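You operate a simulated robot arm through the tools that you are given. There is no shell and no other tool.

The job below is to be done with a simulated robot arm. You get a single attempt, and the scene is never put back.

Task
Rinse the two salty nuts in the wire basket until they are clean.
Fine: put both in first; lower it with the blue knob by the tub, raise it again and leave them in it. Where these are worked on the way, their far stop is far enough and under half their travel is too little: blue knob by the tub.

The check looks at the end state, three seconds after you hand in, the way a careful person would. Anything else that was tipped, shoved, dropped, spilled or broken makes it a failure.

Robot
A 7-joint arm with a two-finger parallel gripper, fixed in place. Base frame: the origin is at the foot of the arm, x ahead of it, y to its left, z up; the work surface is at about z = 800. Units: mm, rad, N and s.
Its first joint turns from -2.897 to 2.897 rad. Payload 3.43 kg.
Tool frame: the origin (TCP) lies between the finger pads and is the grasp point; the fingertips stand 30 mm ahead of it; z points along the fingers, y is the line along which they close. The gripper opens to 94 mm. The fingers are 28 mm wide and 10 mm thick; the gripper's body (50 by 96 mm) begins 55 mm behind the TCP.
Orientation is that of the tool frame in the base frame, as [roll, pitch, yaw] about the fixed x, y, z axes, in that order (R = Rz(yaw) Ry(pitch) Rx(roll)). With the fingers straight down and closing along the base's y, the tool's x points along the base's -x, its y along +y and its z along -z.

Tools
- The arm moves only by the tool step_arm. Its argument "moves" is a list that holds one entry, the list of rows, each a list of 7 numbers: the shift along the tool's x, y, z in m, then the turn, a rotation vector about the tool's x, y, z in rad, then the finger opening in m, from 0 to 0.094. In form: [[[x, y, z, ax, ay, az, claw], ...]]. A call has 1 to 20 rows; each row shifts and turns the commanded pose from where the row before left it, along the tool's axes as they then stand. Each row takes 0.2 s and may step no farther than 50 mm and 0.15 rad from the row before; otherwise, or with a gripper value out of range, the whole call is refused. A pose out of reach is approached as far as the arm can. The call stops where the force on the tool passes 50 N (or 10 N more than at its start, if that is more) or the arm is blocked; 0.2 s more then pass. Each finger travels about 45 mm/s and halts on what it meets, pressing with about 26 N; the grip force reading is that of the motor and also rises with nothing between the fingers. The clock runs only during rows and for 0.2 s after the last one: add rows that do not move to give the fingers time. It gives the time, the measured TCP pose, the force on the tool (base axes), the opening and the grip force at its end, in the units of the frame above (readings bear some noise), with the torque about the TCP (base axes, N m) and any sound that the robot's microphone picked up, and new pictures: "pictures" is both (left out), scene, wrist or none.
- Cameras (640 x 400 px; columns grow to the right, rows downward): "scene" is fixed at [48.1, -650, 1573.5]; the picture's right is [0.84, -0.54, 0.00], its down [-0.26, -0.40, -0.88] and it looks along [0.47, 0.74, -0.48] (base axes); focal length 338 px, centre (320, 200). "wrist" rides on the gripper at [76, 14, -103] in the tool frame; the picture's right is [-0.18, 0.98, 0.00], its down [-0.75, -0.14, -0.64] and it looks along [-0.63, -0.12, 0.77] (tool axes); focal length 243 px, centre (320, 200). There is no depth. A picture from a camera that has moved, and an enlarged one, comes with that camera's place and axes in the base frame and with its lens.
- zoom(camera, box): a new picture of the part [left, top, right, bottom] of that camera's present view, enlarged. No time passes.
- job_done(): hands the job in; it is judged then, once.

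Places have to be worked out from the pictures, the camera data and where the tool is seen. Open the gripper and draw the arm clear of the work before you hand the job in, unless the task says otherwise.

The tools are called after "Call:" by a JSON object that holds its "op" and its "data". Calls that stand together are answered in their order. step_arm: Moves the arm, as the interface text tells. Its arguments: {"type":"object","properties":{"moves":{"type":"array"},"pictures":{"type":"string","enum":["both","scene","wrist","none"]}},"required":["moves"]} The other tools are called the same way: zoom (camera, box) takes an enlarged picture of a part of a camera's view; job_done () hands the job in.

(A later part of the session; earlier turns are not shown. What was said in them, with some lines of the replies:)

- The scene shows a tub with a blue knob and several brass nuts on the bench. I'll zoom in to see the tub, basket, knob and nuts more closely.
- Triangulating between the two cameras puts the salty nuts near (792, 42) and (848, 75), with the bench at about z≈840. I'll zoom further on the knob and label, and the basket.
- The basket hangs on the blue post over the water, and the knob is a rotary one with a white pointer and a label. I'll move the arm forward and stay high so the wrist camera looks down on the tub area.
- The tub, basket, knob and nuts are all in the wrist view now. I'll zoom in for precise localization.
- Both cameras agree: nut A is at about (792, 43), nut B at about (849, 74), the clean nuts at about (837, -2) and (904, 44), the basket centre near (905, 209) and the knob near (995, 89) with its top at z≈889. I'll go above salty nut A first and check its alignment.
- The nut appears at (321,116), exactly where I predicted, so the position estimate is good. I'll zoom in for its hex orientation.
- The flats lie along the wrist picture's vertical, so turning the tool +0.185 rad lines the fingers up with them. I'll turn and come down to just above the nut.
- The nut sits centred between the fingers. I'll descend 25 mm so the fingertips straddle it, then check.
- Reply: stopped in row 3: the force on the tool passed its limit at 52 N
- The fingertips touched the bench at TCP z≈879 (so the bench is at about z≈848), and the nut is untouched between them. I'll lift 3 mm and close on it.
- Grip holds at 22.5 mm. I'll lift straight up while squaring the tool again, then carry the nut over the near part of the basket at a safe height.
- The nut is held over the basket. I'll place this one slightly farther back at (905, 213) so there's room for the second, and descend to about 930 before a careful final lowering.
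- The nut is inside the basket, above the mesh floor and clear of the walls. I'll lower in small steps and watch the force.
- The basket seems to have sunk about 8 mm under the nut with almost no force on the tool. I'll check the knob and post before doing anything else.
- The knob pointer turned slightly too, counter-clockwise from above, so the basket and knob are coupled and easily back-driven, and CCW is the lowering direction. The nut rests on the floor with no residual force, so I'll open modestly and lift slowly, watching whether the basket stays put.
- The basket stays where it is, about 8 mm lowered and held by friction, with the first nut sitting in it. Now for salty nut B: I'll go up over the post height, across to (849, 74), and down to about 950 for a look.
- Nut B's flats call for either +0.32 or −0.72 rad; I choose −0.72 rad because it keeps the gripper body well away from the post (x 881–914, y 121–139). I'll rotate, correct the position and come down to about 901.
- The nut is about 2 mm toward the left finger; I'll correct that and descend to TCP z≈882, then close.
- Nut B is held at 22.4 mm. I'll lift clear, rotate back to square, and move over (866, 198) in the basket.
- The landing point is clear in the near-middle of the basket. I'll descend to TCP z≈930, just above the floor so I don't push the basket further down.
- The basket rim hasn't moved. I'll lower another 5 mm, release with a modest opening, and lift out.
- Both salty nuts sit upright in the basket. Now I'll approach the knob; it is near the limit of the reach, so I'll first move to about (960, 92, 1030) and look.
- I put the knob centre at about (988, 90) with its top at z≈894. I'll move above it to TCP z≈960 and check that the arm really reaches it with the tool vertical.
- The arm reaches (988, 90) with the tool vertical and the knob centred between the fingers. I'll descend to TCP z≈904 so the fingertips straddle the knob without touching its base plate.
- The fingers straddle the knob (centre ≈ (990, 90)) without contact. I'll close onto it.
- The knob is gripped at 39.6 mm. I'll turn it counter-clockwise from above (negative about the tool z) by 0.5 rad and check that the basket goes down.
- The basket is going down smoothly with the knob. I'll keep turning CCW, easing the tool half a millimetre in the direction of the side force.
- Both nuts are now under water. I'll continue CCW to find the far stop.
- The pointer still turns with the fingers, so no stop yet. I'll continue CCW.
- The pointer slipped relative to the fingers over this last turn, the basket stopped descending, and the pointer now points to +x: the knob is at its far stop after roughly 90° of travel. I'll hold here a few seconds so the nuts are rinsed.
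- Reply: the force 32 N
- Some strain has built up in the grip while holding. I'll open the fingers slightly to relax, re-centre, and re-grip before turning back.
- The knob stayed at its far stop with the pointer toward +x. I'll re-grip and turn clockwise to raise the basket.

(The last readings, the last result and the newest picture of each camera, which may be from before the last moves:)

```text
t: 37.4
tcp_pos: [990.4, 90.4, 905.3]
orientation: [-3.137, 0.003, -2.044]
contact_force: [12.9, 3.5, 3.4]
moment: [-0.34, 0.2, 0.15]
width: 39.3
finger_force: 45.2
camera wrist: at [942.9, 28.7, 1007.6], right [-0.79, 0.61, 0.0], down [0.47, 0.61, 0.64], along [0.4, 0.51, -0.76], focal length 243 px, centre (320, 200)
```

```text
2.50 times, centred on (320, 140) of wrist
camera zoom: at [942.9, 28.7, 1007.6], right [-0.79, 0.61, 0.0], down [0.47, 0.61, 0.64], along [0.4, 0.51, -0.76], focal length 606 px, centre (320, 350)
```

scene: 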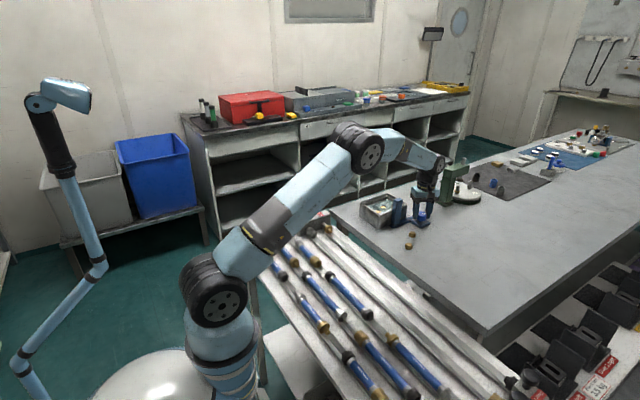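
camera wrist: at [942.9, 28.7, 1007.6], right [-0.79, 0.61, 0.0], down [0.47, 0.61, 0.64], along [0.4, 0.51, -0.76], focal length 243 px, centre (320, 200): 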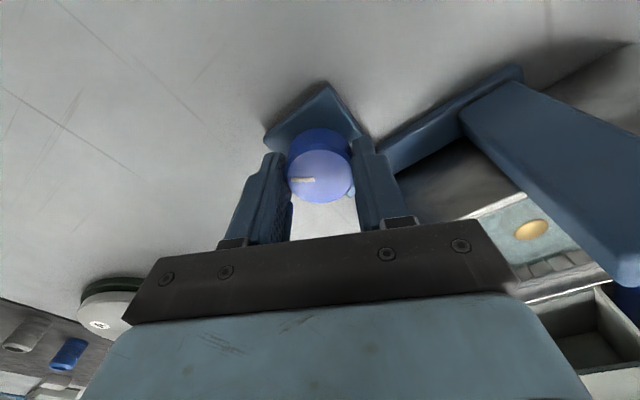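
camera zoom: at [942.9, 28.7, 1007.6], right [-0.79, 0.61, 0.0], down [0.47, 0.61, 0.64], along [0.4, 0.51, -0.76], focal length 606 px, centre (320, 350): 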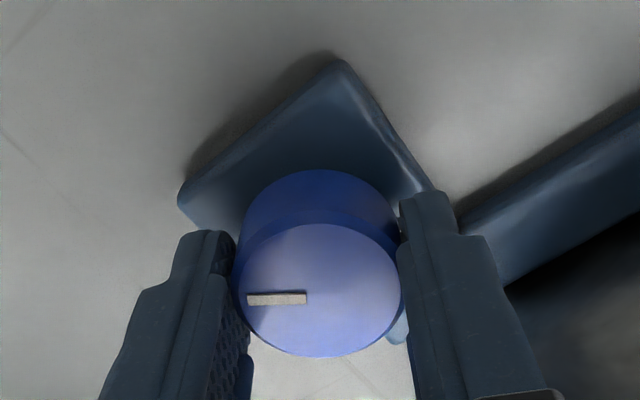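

The nut tops emerging now look clean, without salt. I'll keep turning clockwise to raise the basket fully.

Call:
{"op": "step_arm", "data": {"moves": [[[-0.0004, -0.0004, 0, 0, 0, 0.1, 0.03], [0, 0, 0, 0, 0, 0.1, 0.03], [0, 0, 0, 0, 0, 0.1, 0.03], [0, 0, 0, 0, 0, 0.1, 0.03], [0, 0, 0, 0, 0, 0.1, 0.03]]]}}

Call:
{"op": "zoom", "data": {"camera": "scene", "box": [365, 185, 413, 221]}}

Call:
{"op": "zoom", "data": {"camera": "wrist", "box": [220, 60, 420, 220]}}

```text
t: 38.6
tcp_pos: [990.1, 89.2, 905.1]
orientation: [-3.139, 0.005, -2.547]
contact_force: [1.4, 0.5, 6.7]
moment: [-0.57, 1.09, 0.08]
width: 39.1
finger_force: 45.5
camera wrist: at [919.5, 59.1, 1007.6], right [-0.4, 0.92, 0.0], down [0.7, 0.31, 0.64], along [0.59, 0.26, -0.76], focal length 243 px, centre (320, 200)
```

scene: 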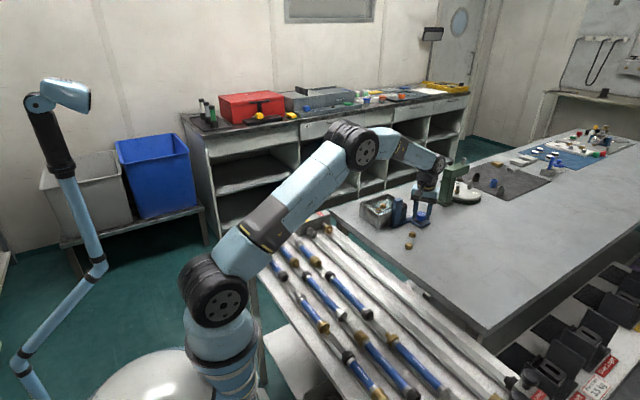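
wrist: 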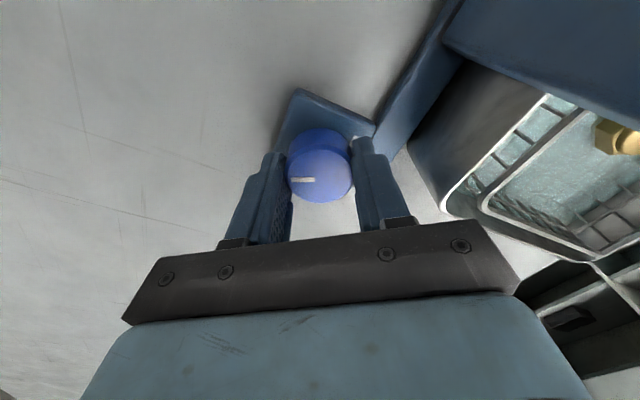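

```text
11.11 times, centred on (389, 203) of scene
camera zoom: at [48.1, -650.0, 1573.5], right [0.84, -0.54, 0.0], down [-0.26, -0.4, -0.88], along [0.47, 0.74, -0.48], focal length 3755 px, centre (-447, 167)
```

zoom: 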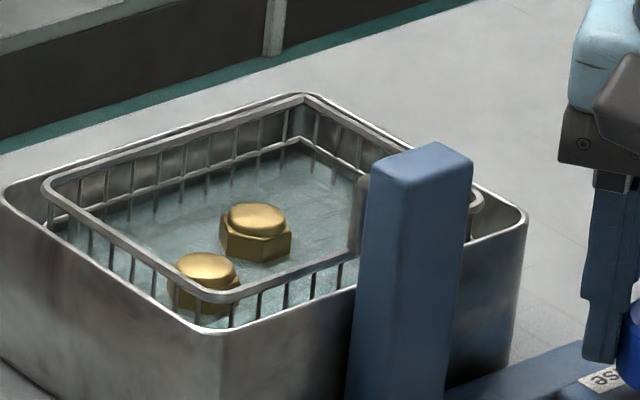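

```text
2.50 times, centred on (320, 140) of wrist
camera zoom: at [919.5, 59.1, 1007.6], right [-0.4, 0.92, 0.0], down [0.7, 0.31, 0.64], along [0.59, 0.26, -0.76], focal length 606 px, centre (320, 350)
```

zoom: 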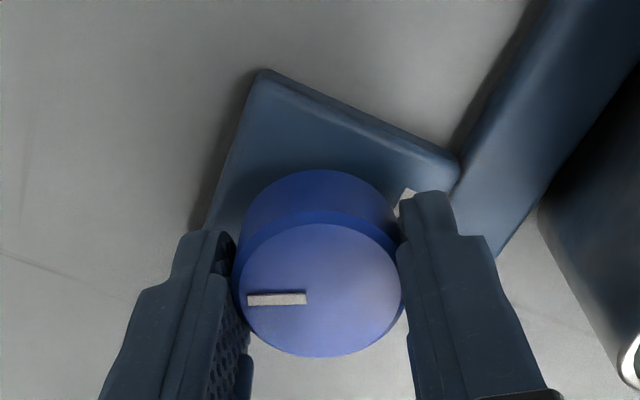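

Both nuts look clean, and the knob is still turning with the fingers. I'll continue clockwise toward the raised end stop.

Call:
{"op": "step_arm", "data": {"moves": [[[0, 0, 0, 0, 0, 0.1, 0.03], [0, 0, 0, 0, 0, 0.1, 0.03], [0, 0, 0, 0, 0, 0.1, 0.03], [0, 0, 0, 0, 0, 0.1, 0.03], [0, 0, 0, 0, 0, 0.1, 0.03], [0, 0, 0, 0, 0, 0.1, 0.03]]]}}

Call:
{"op": "zoom", "data": {"camera": "scene", "box": [365, 185, 413, 221]}}

Call:
{"op": "zoom", "data": {"camera": "wrist", "box": [220, 60, 420, 220]}}

```text
t: 40.0
tcp_pos: [991.6, 90.0, 904.3]
orientation: [-3.141, 0.004, 3.138]
contact_force: [0.7, -0.4, 2.1]
moment: [-0.45, -0.63, 0.71]
width: 39.8
finger_force: 44.8
camera wrist: at [915.2, 104.5, 1007.2], right [0.19, 0.98, 0.0], down [0.75, -0.14, 0.65], along [0.64, -0.12, -0.76], focal length 243 px, centre (320, 200)
```

scene: 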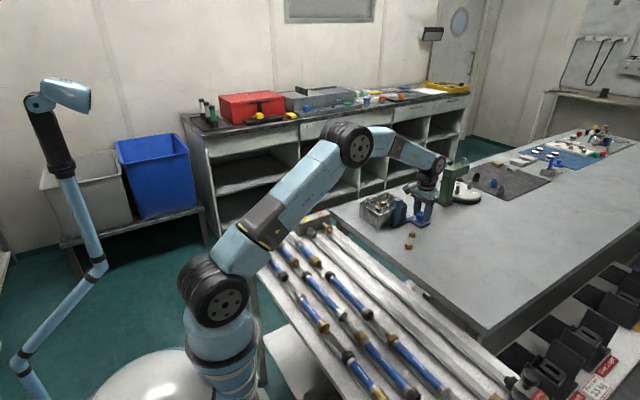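
wrist: 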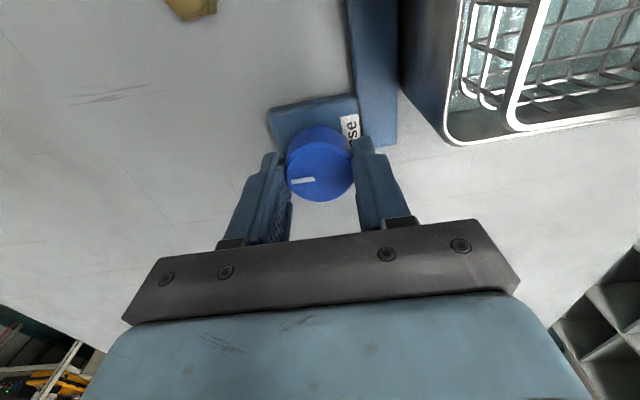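

```text
11.11 times, centred on (389, 203) of scene
camera zoom: at [48.1, -650.0, 1573.5], right [0.84, -0.54, 0.0], down [-0.26, -0.4, -0.88], along [0.47, 0.74, -0.48], focal length 3755 px, centre (-447, 167)
```

zoom: 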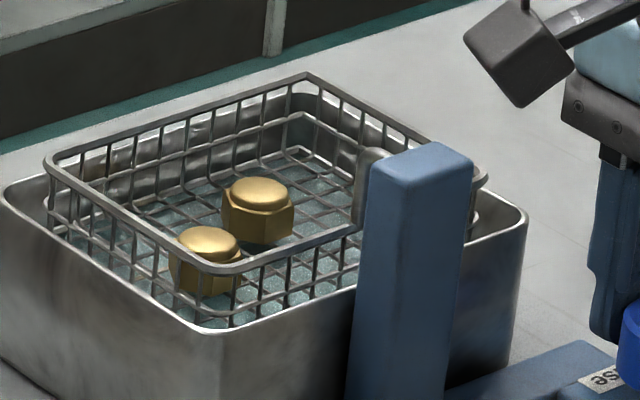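

```text
2.50 times, centred on (320, 140) of wrist
camera zoom: at [915.2, 104.5, 1007.2], right [0.19, 0.98, 0.0], down [0.75, -0.14, 0.65], along [0.64, -0.12, -0.76], focal length 606 px, centre (320, 350)
```

zoom: 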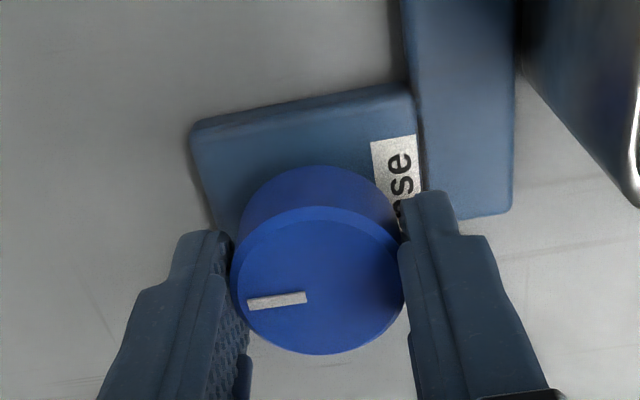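

The basket is back at its original raised height with both clean nuts out of the water, and the knob has begun to slip in the grip at its start stop. I'll nudge it slightly further to be sure, then release and lift straight up.

Call:
{"op": "step_arm", "data": {"moves": [[[0, 0, 0, 0, 0, 0.08, 0.03], [0, 0, 0, 0, 0, 0, 0.03], [0, 0, 0, 0, 0, 0, 0.044], [0, 0, 0, 0, 0, 0, 0.054], [0, 0, 0, 0, 0, 0, 0.064], [0, 0, 0, 0, 0, 0, 0.064], [0, 0, 0, 0, 0, 0, 0.064]]]}}

Call:
{"op": "zoom", "data": {"camera": "scene", "box": [365, 185, 413, 221]}}

Call:
{"op": "zoom", "data": {"camera": "wrist", "box": [220, 60, 420, 220]}}

```text
t: 41.6
tcp_pos: [990.7, 90.4, 905.4]
orientation: [3.14, 0.004, 3.062]
contact_force: [-0.4, 0.4, 0.0]
moment: [0.01, 0.01, 0.01]
width: 64.0
finger_force: 0.0
camera wrist: at [916.1, 110.4, 1007.1], right [0.26, 0.96, 0.0], down [0.74, -0.2, 0.65], along [0.62, -0.17, -0.76], focal length 243 px, centre (320, 200)
```

scene: 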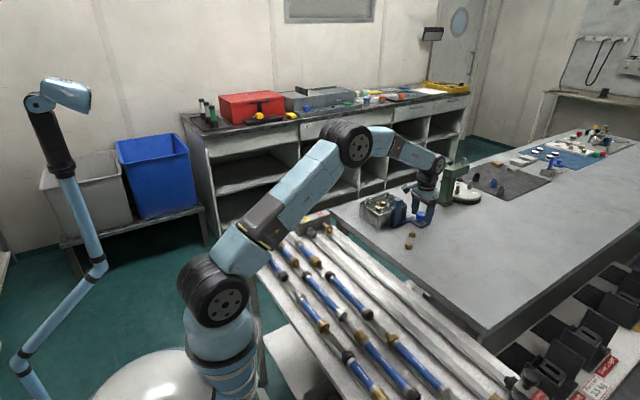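
wrist: 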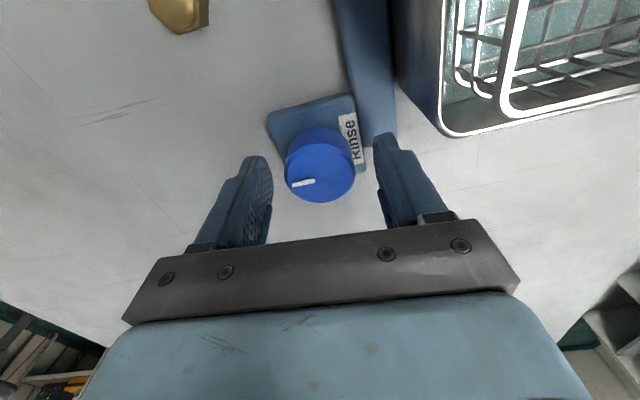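

```text
11.11 times, centred on (389, 203) of scene
camera zoom: at [48.1, -650.0, 1573.5], right [0.84, -0.54, 0.0], down [-0.26, -0.4, -0.88], along [0.47, 0.74, -0.48], focal length 3755 px, centre (-447, 167)
```

zoom: 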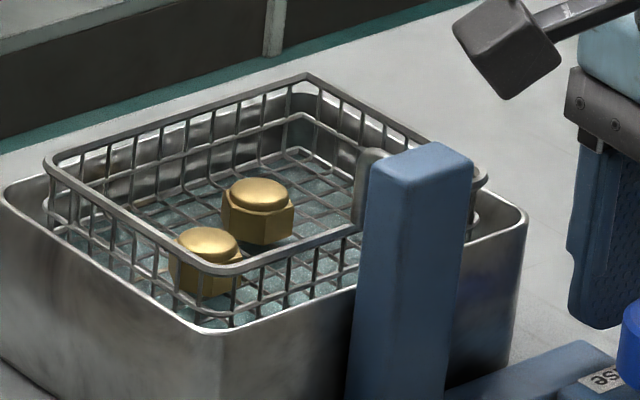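

```text
2.50 times, centred on (320, 140) of wrist
camera zoom: at [916.1, 110.4, 1007.1], right [0.26, 0.96, 0.0], down [0.74, -0.2, 0.65], along [0.62, -0.17, -0.76], focal length 606 px, centre (320, 350)
```

zoom: 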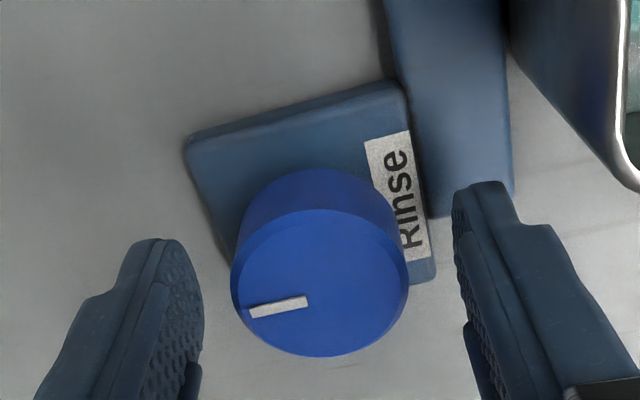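

Released cleanly; the basket stays raised and the pointer is back at its start. I'll lift straight up off the knob and draw the arm clear.

Call:
{"op": "step_arm", "data": {"moves": [[[0, 0, -0.02, 0, 0, 0, 0.064], [0, 0, -0.04, 0, 0, 0, 0.07], [0, 0, -0.045, 0, 0, 0, 0.08], [0, 0, -0.045, 0, 0, 0, 0.09], [0, 0, -0.045, 0, 0, 0, 0.09], [0.045, 0, 0, 0, 0, 0, 0.09], [0.045, 0, 0, 0, 0, 0, 0.09], [0.045, 0, 0, 0, 0, 0, 0.09], [0.045, 0, 0, 0, 0, 0, 0.09], [0.045, 0, 0, 0, 0, 0, 0.09], [0.045, 0, 0, 0, 0, 0, 0.09], [0, 0, 0, 0, 0, 0, 0.09]]]}}

Call:
{"op": "zoom", "data": {"camera": "scene", "box": [350, 170, 450, 245]}}

Call:
{"op": "zoom", "data": {"camera": "wrist", "box": [220, 30, 460, 220]}}

Call:
{"op": "zoom", "data": {"camera": "scene", "box": [365, 185, 413, 221]}}

```text
t: 44.2
tcp_pos: [717.3, 112.5, 1099.2]
orientation: [3.141, 0.008, 3.061]
contact_force: [0.9, -0.2, 0.4]
moment: [0.01, 0.01, 0.04]
width: 90.0
finger_force: 0.1
camera wrist: at [642.6, 132.6, 1202.2], right [0.26, 0.96, 0.0], down [0.74, -0.2, 0.65], along [0.62, -0.17, -0.76], focal length 243 px, centre (320, 200)
```

scene: 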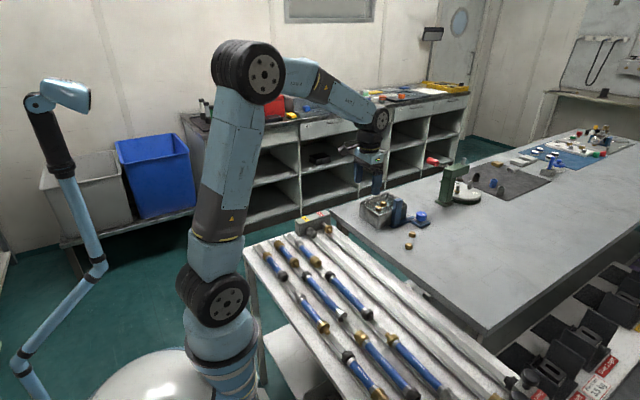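
wrist: 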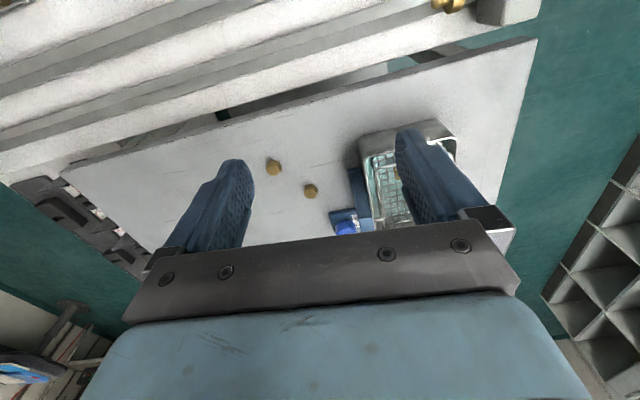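

```text
5.33 times, centred on (400, 208) of scene
camera zoom: at [48.1, -650.0, 1573.5], right [0.84, -0.54, 0.0], down [-0.26, -0.4, -0.88], along [0.47, 0.74, -0.48], focal length 1802 px, centre (-107, 160)
```

zoom: 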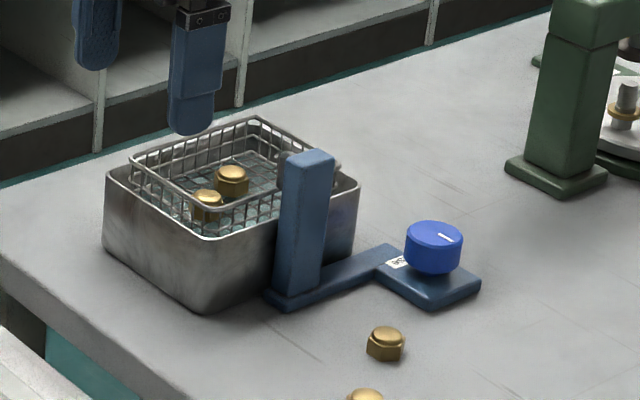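

```text
2.11 times, centred on (340, 125) of wrist
camera zoom: at [642.6, 132.6, 1202.2], right [0.26, 0.96, 0.0], down [0.74, -0.2, 0.65], along [0.62, -0.17, -0.76], focal length 511 px, centre (278, 358)
```

zoom: 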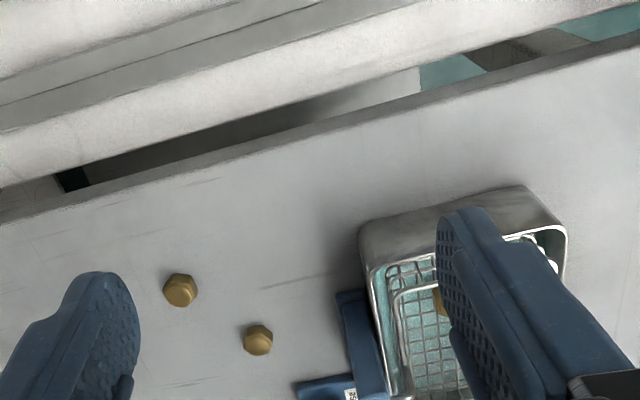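

```text
11.11 times, centred on (389, 203) of scene
camera zoom: at [48.1, -650.0, 1573.5], right [0.84, -0.54, 0.0], down [-0.26, -0.4, -0.88], along [0.47, 0.74, -0.48], focal length 3755 px, centre (-447, 167)
```

zoom: 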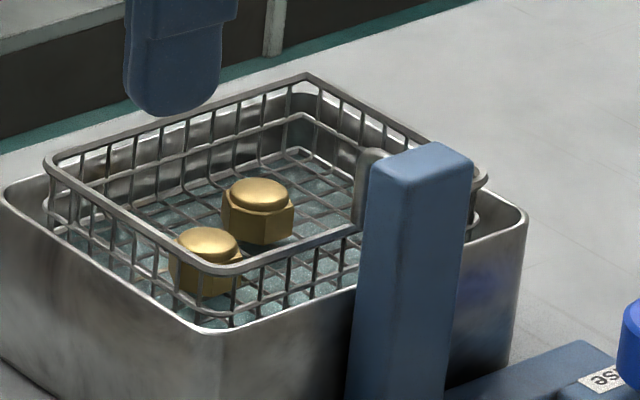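

Everything looks right: clean nuts in the raised basket, the other two nuts untouched, the knob back at its start. I'll take one more look at the near side of the nuts from the wrist camera, staying high above the work.

Call:
{"op": "step_arm", "data": {"moves": [[[-0.03, 0.045, 0, 0, 0, 0, 0.09], [-0.03, 0.035, 0, 0, 0, 0, 0.09], [-0.03, 0.02, 0, 0, 0, 0, 0.09], [0, 0, 0, 0, 0, 0, 0.09]]], "pictures": "wrist"}}

Call:
{"op": "zoom", "data": {"camera": "wrist", "box": [260, 60, 400, 180]}}

```text
refused: row 1 steps farther than a row can; nothing moved
```

```text
3.33 times, centred on (330, 120) of wrist
camera zoom: at [642.6, 132.6, 1202.2], right [0.26, 0.96, 0.0], down [0.74, -0.2, 0.65], along [0.62, -0.17, -0.76], focal length 809 px, centre (287, 467)
```

zoom: 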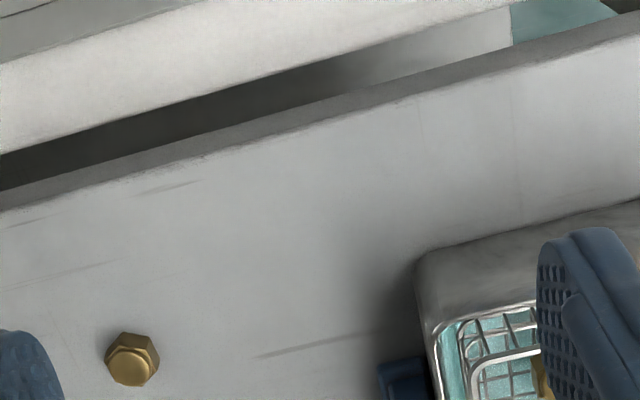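

That call was refused because its first row was too long; I'll repeat it with smaller steps.

Call:
{"op": "step_arm", "data": {"moves": [[[-0.025, 0.035, 0, 0, 0, 0, 0.09], [-0.025, 0.035, 0, 0, 0, 0, 0.09], [-0.025, 0.03, 0, 0, 0, 0, 0.09], [0, 0, 0, 0, 0, 0, 0.09]]], "pictures": "wrist"}}

Call:
{"op": "zoom", "data": {"camera": "wrist", "box": [240, 60, 400, 200]}}

```text
t: 45.2
tcp_pos: [803.3, 205.4, 1099.9]
orientation: [-3.141, 0.005, 3.062]
contact_force: [1.0, 0.1, -1.0]
moment: [0.06, 0.0, 0.02]
width: 90.1
finger_force: 0.1
camera wrist: at [728.7, 226.1, 1202.7], right [0.26, 0.96, 0.0], down [0.74, -0.2, 0.65], along [0.62, -0.17, -0.76], focal length 243 px, centre (320, 200)
```

wrist: 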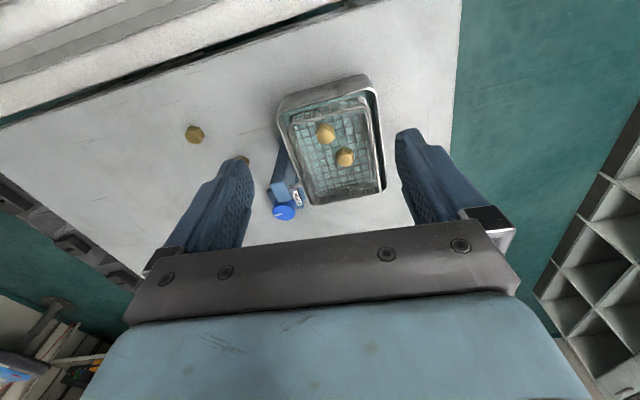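

```text
2.86 times, centred on (320, 130) of wrist
camera zoom: at [728.7, 226.1, 1202.7], right [0.26, 0.96, 0.0], down [0.74, -0.2, 0.65], along [0.62, -0.17, -0.76], focal length 693 px, centre (320, 400)
```

zoom: 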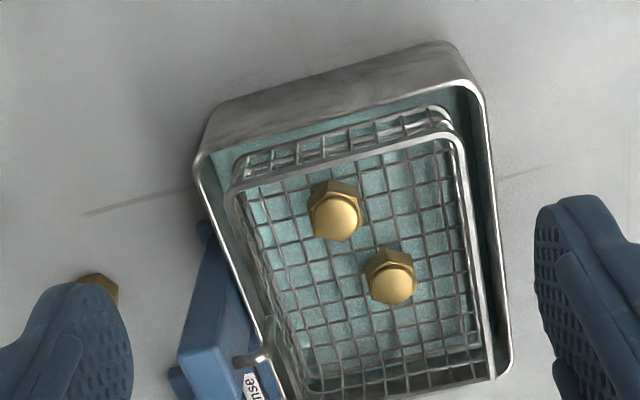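

Both nuts are clean on the near side too, resting in the raised basket. I'll draw the arm back well clear before handing in.

Call:
{"op": "step_arm", "data": {"moves": [[[0.045, 0, -0.01, 0, 0, 0, 0.09], [0.045, 0, -0.01, 0, 0, 0, 0.09], [0.045, 0, -0.01, 0, 0, 0, 0.09], [0.045, 0, -0.01, 0, 0, 0, 0.09], [0.045, 0, -0.01, 0, 0, 0, 0.09], [0, 0, 0, 0, 0, 0, 0.09]]], "pictures": "scene"}}

Call:
{"op": "zoom", "data": {"camera": "scene", "box": [350, 170, 450, 250]}}

```text
t: 46.6
tcp_pos: [580.0, 220.1, 1145.9]
orientation: [-3.141, 0.004, 3.061]
contact_force: [-0.3, -0.2, -0.3]
moment: [0.01, -0.01, 0.0]
width: 90.2
finger_force: 0.0
```

scene: 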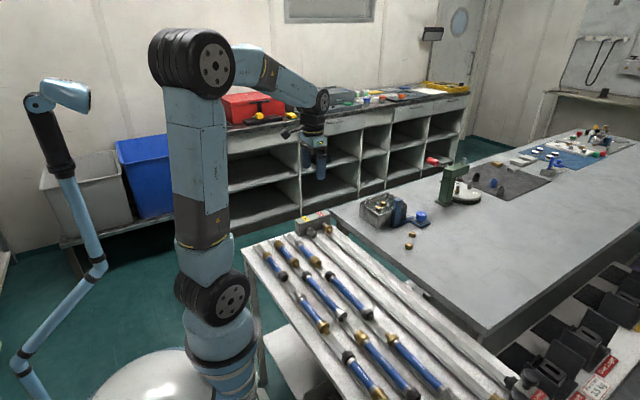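

```text
5.00 times, centred on (400, 210) of scene
camera zoom: at [48.1, -650.0, 1573.5], right [0.84, -0.54, 0.0], down [-0.26, -0.4, -0.88], along [0.47, 0.74, -0.48], focal length 1690 px, centre (-80, 150)
```

zoom: 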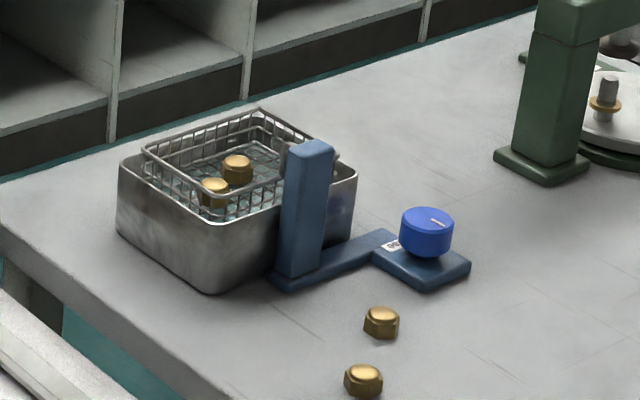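

The arm is clear with the gripper open, both rinsed nuts are in the raised basket, and nothing else has moved. I'm handing the job in.

Call:
{"op": "job_done", "data": {}}

```text
The job is handed in.
```

I rinsed both salty nuts and left them in the raised basket. From both cameras they look clean, with no salt visible on the sides I could see.

- **Order:** I put both nuts in the basket before turning the knob. I then turned it to its far stop and held it there for a few seconds with the nuts under water. After that I turned it back to its start stop, and the basket stayed up.
- **Early movement:** When I set the first nut down, I pushed the basket about 8 mm lower and the knob turned slightly with it. The second nut was not in yet. I judged this to be well under half the knob's travel and did the full rinse afterwards.
- **Bench contact:** The fingertips touched the bench once while I was reaching for the first nut, and the arm stopped at about 52 N. Nothing moved.
- **Everything else:** The two clean nuts, the tub and the rest of the bench look undisturbed. The arm is clear with the gripper open.
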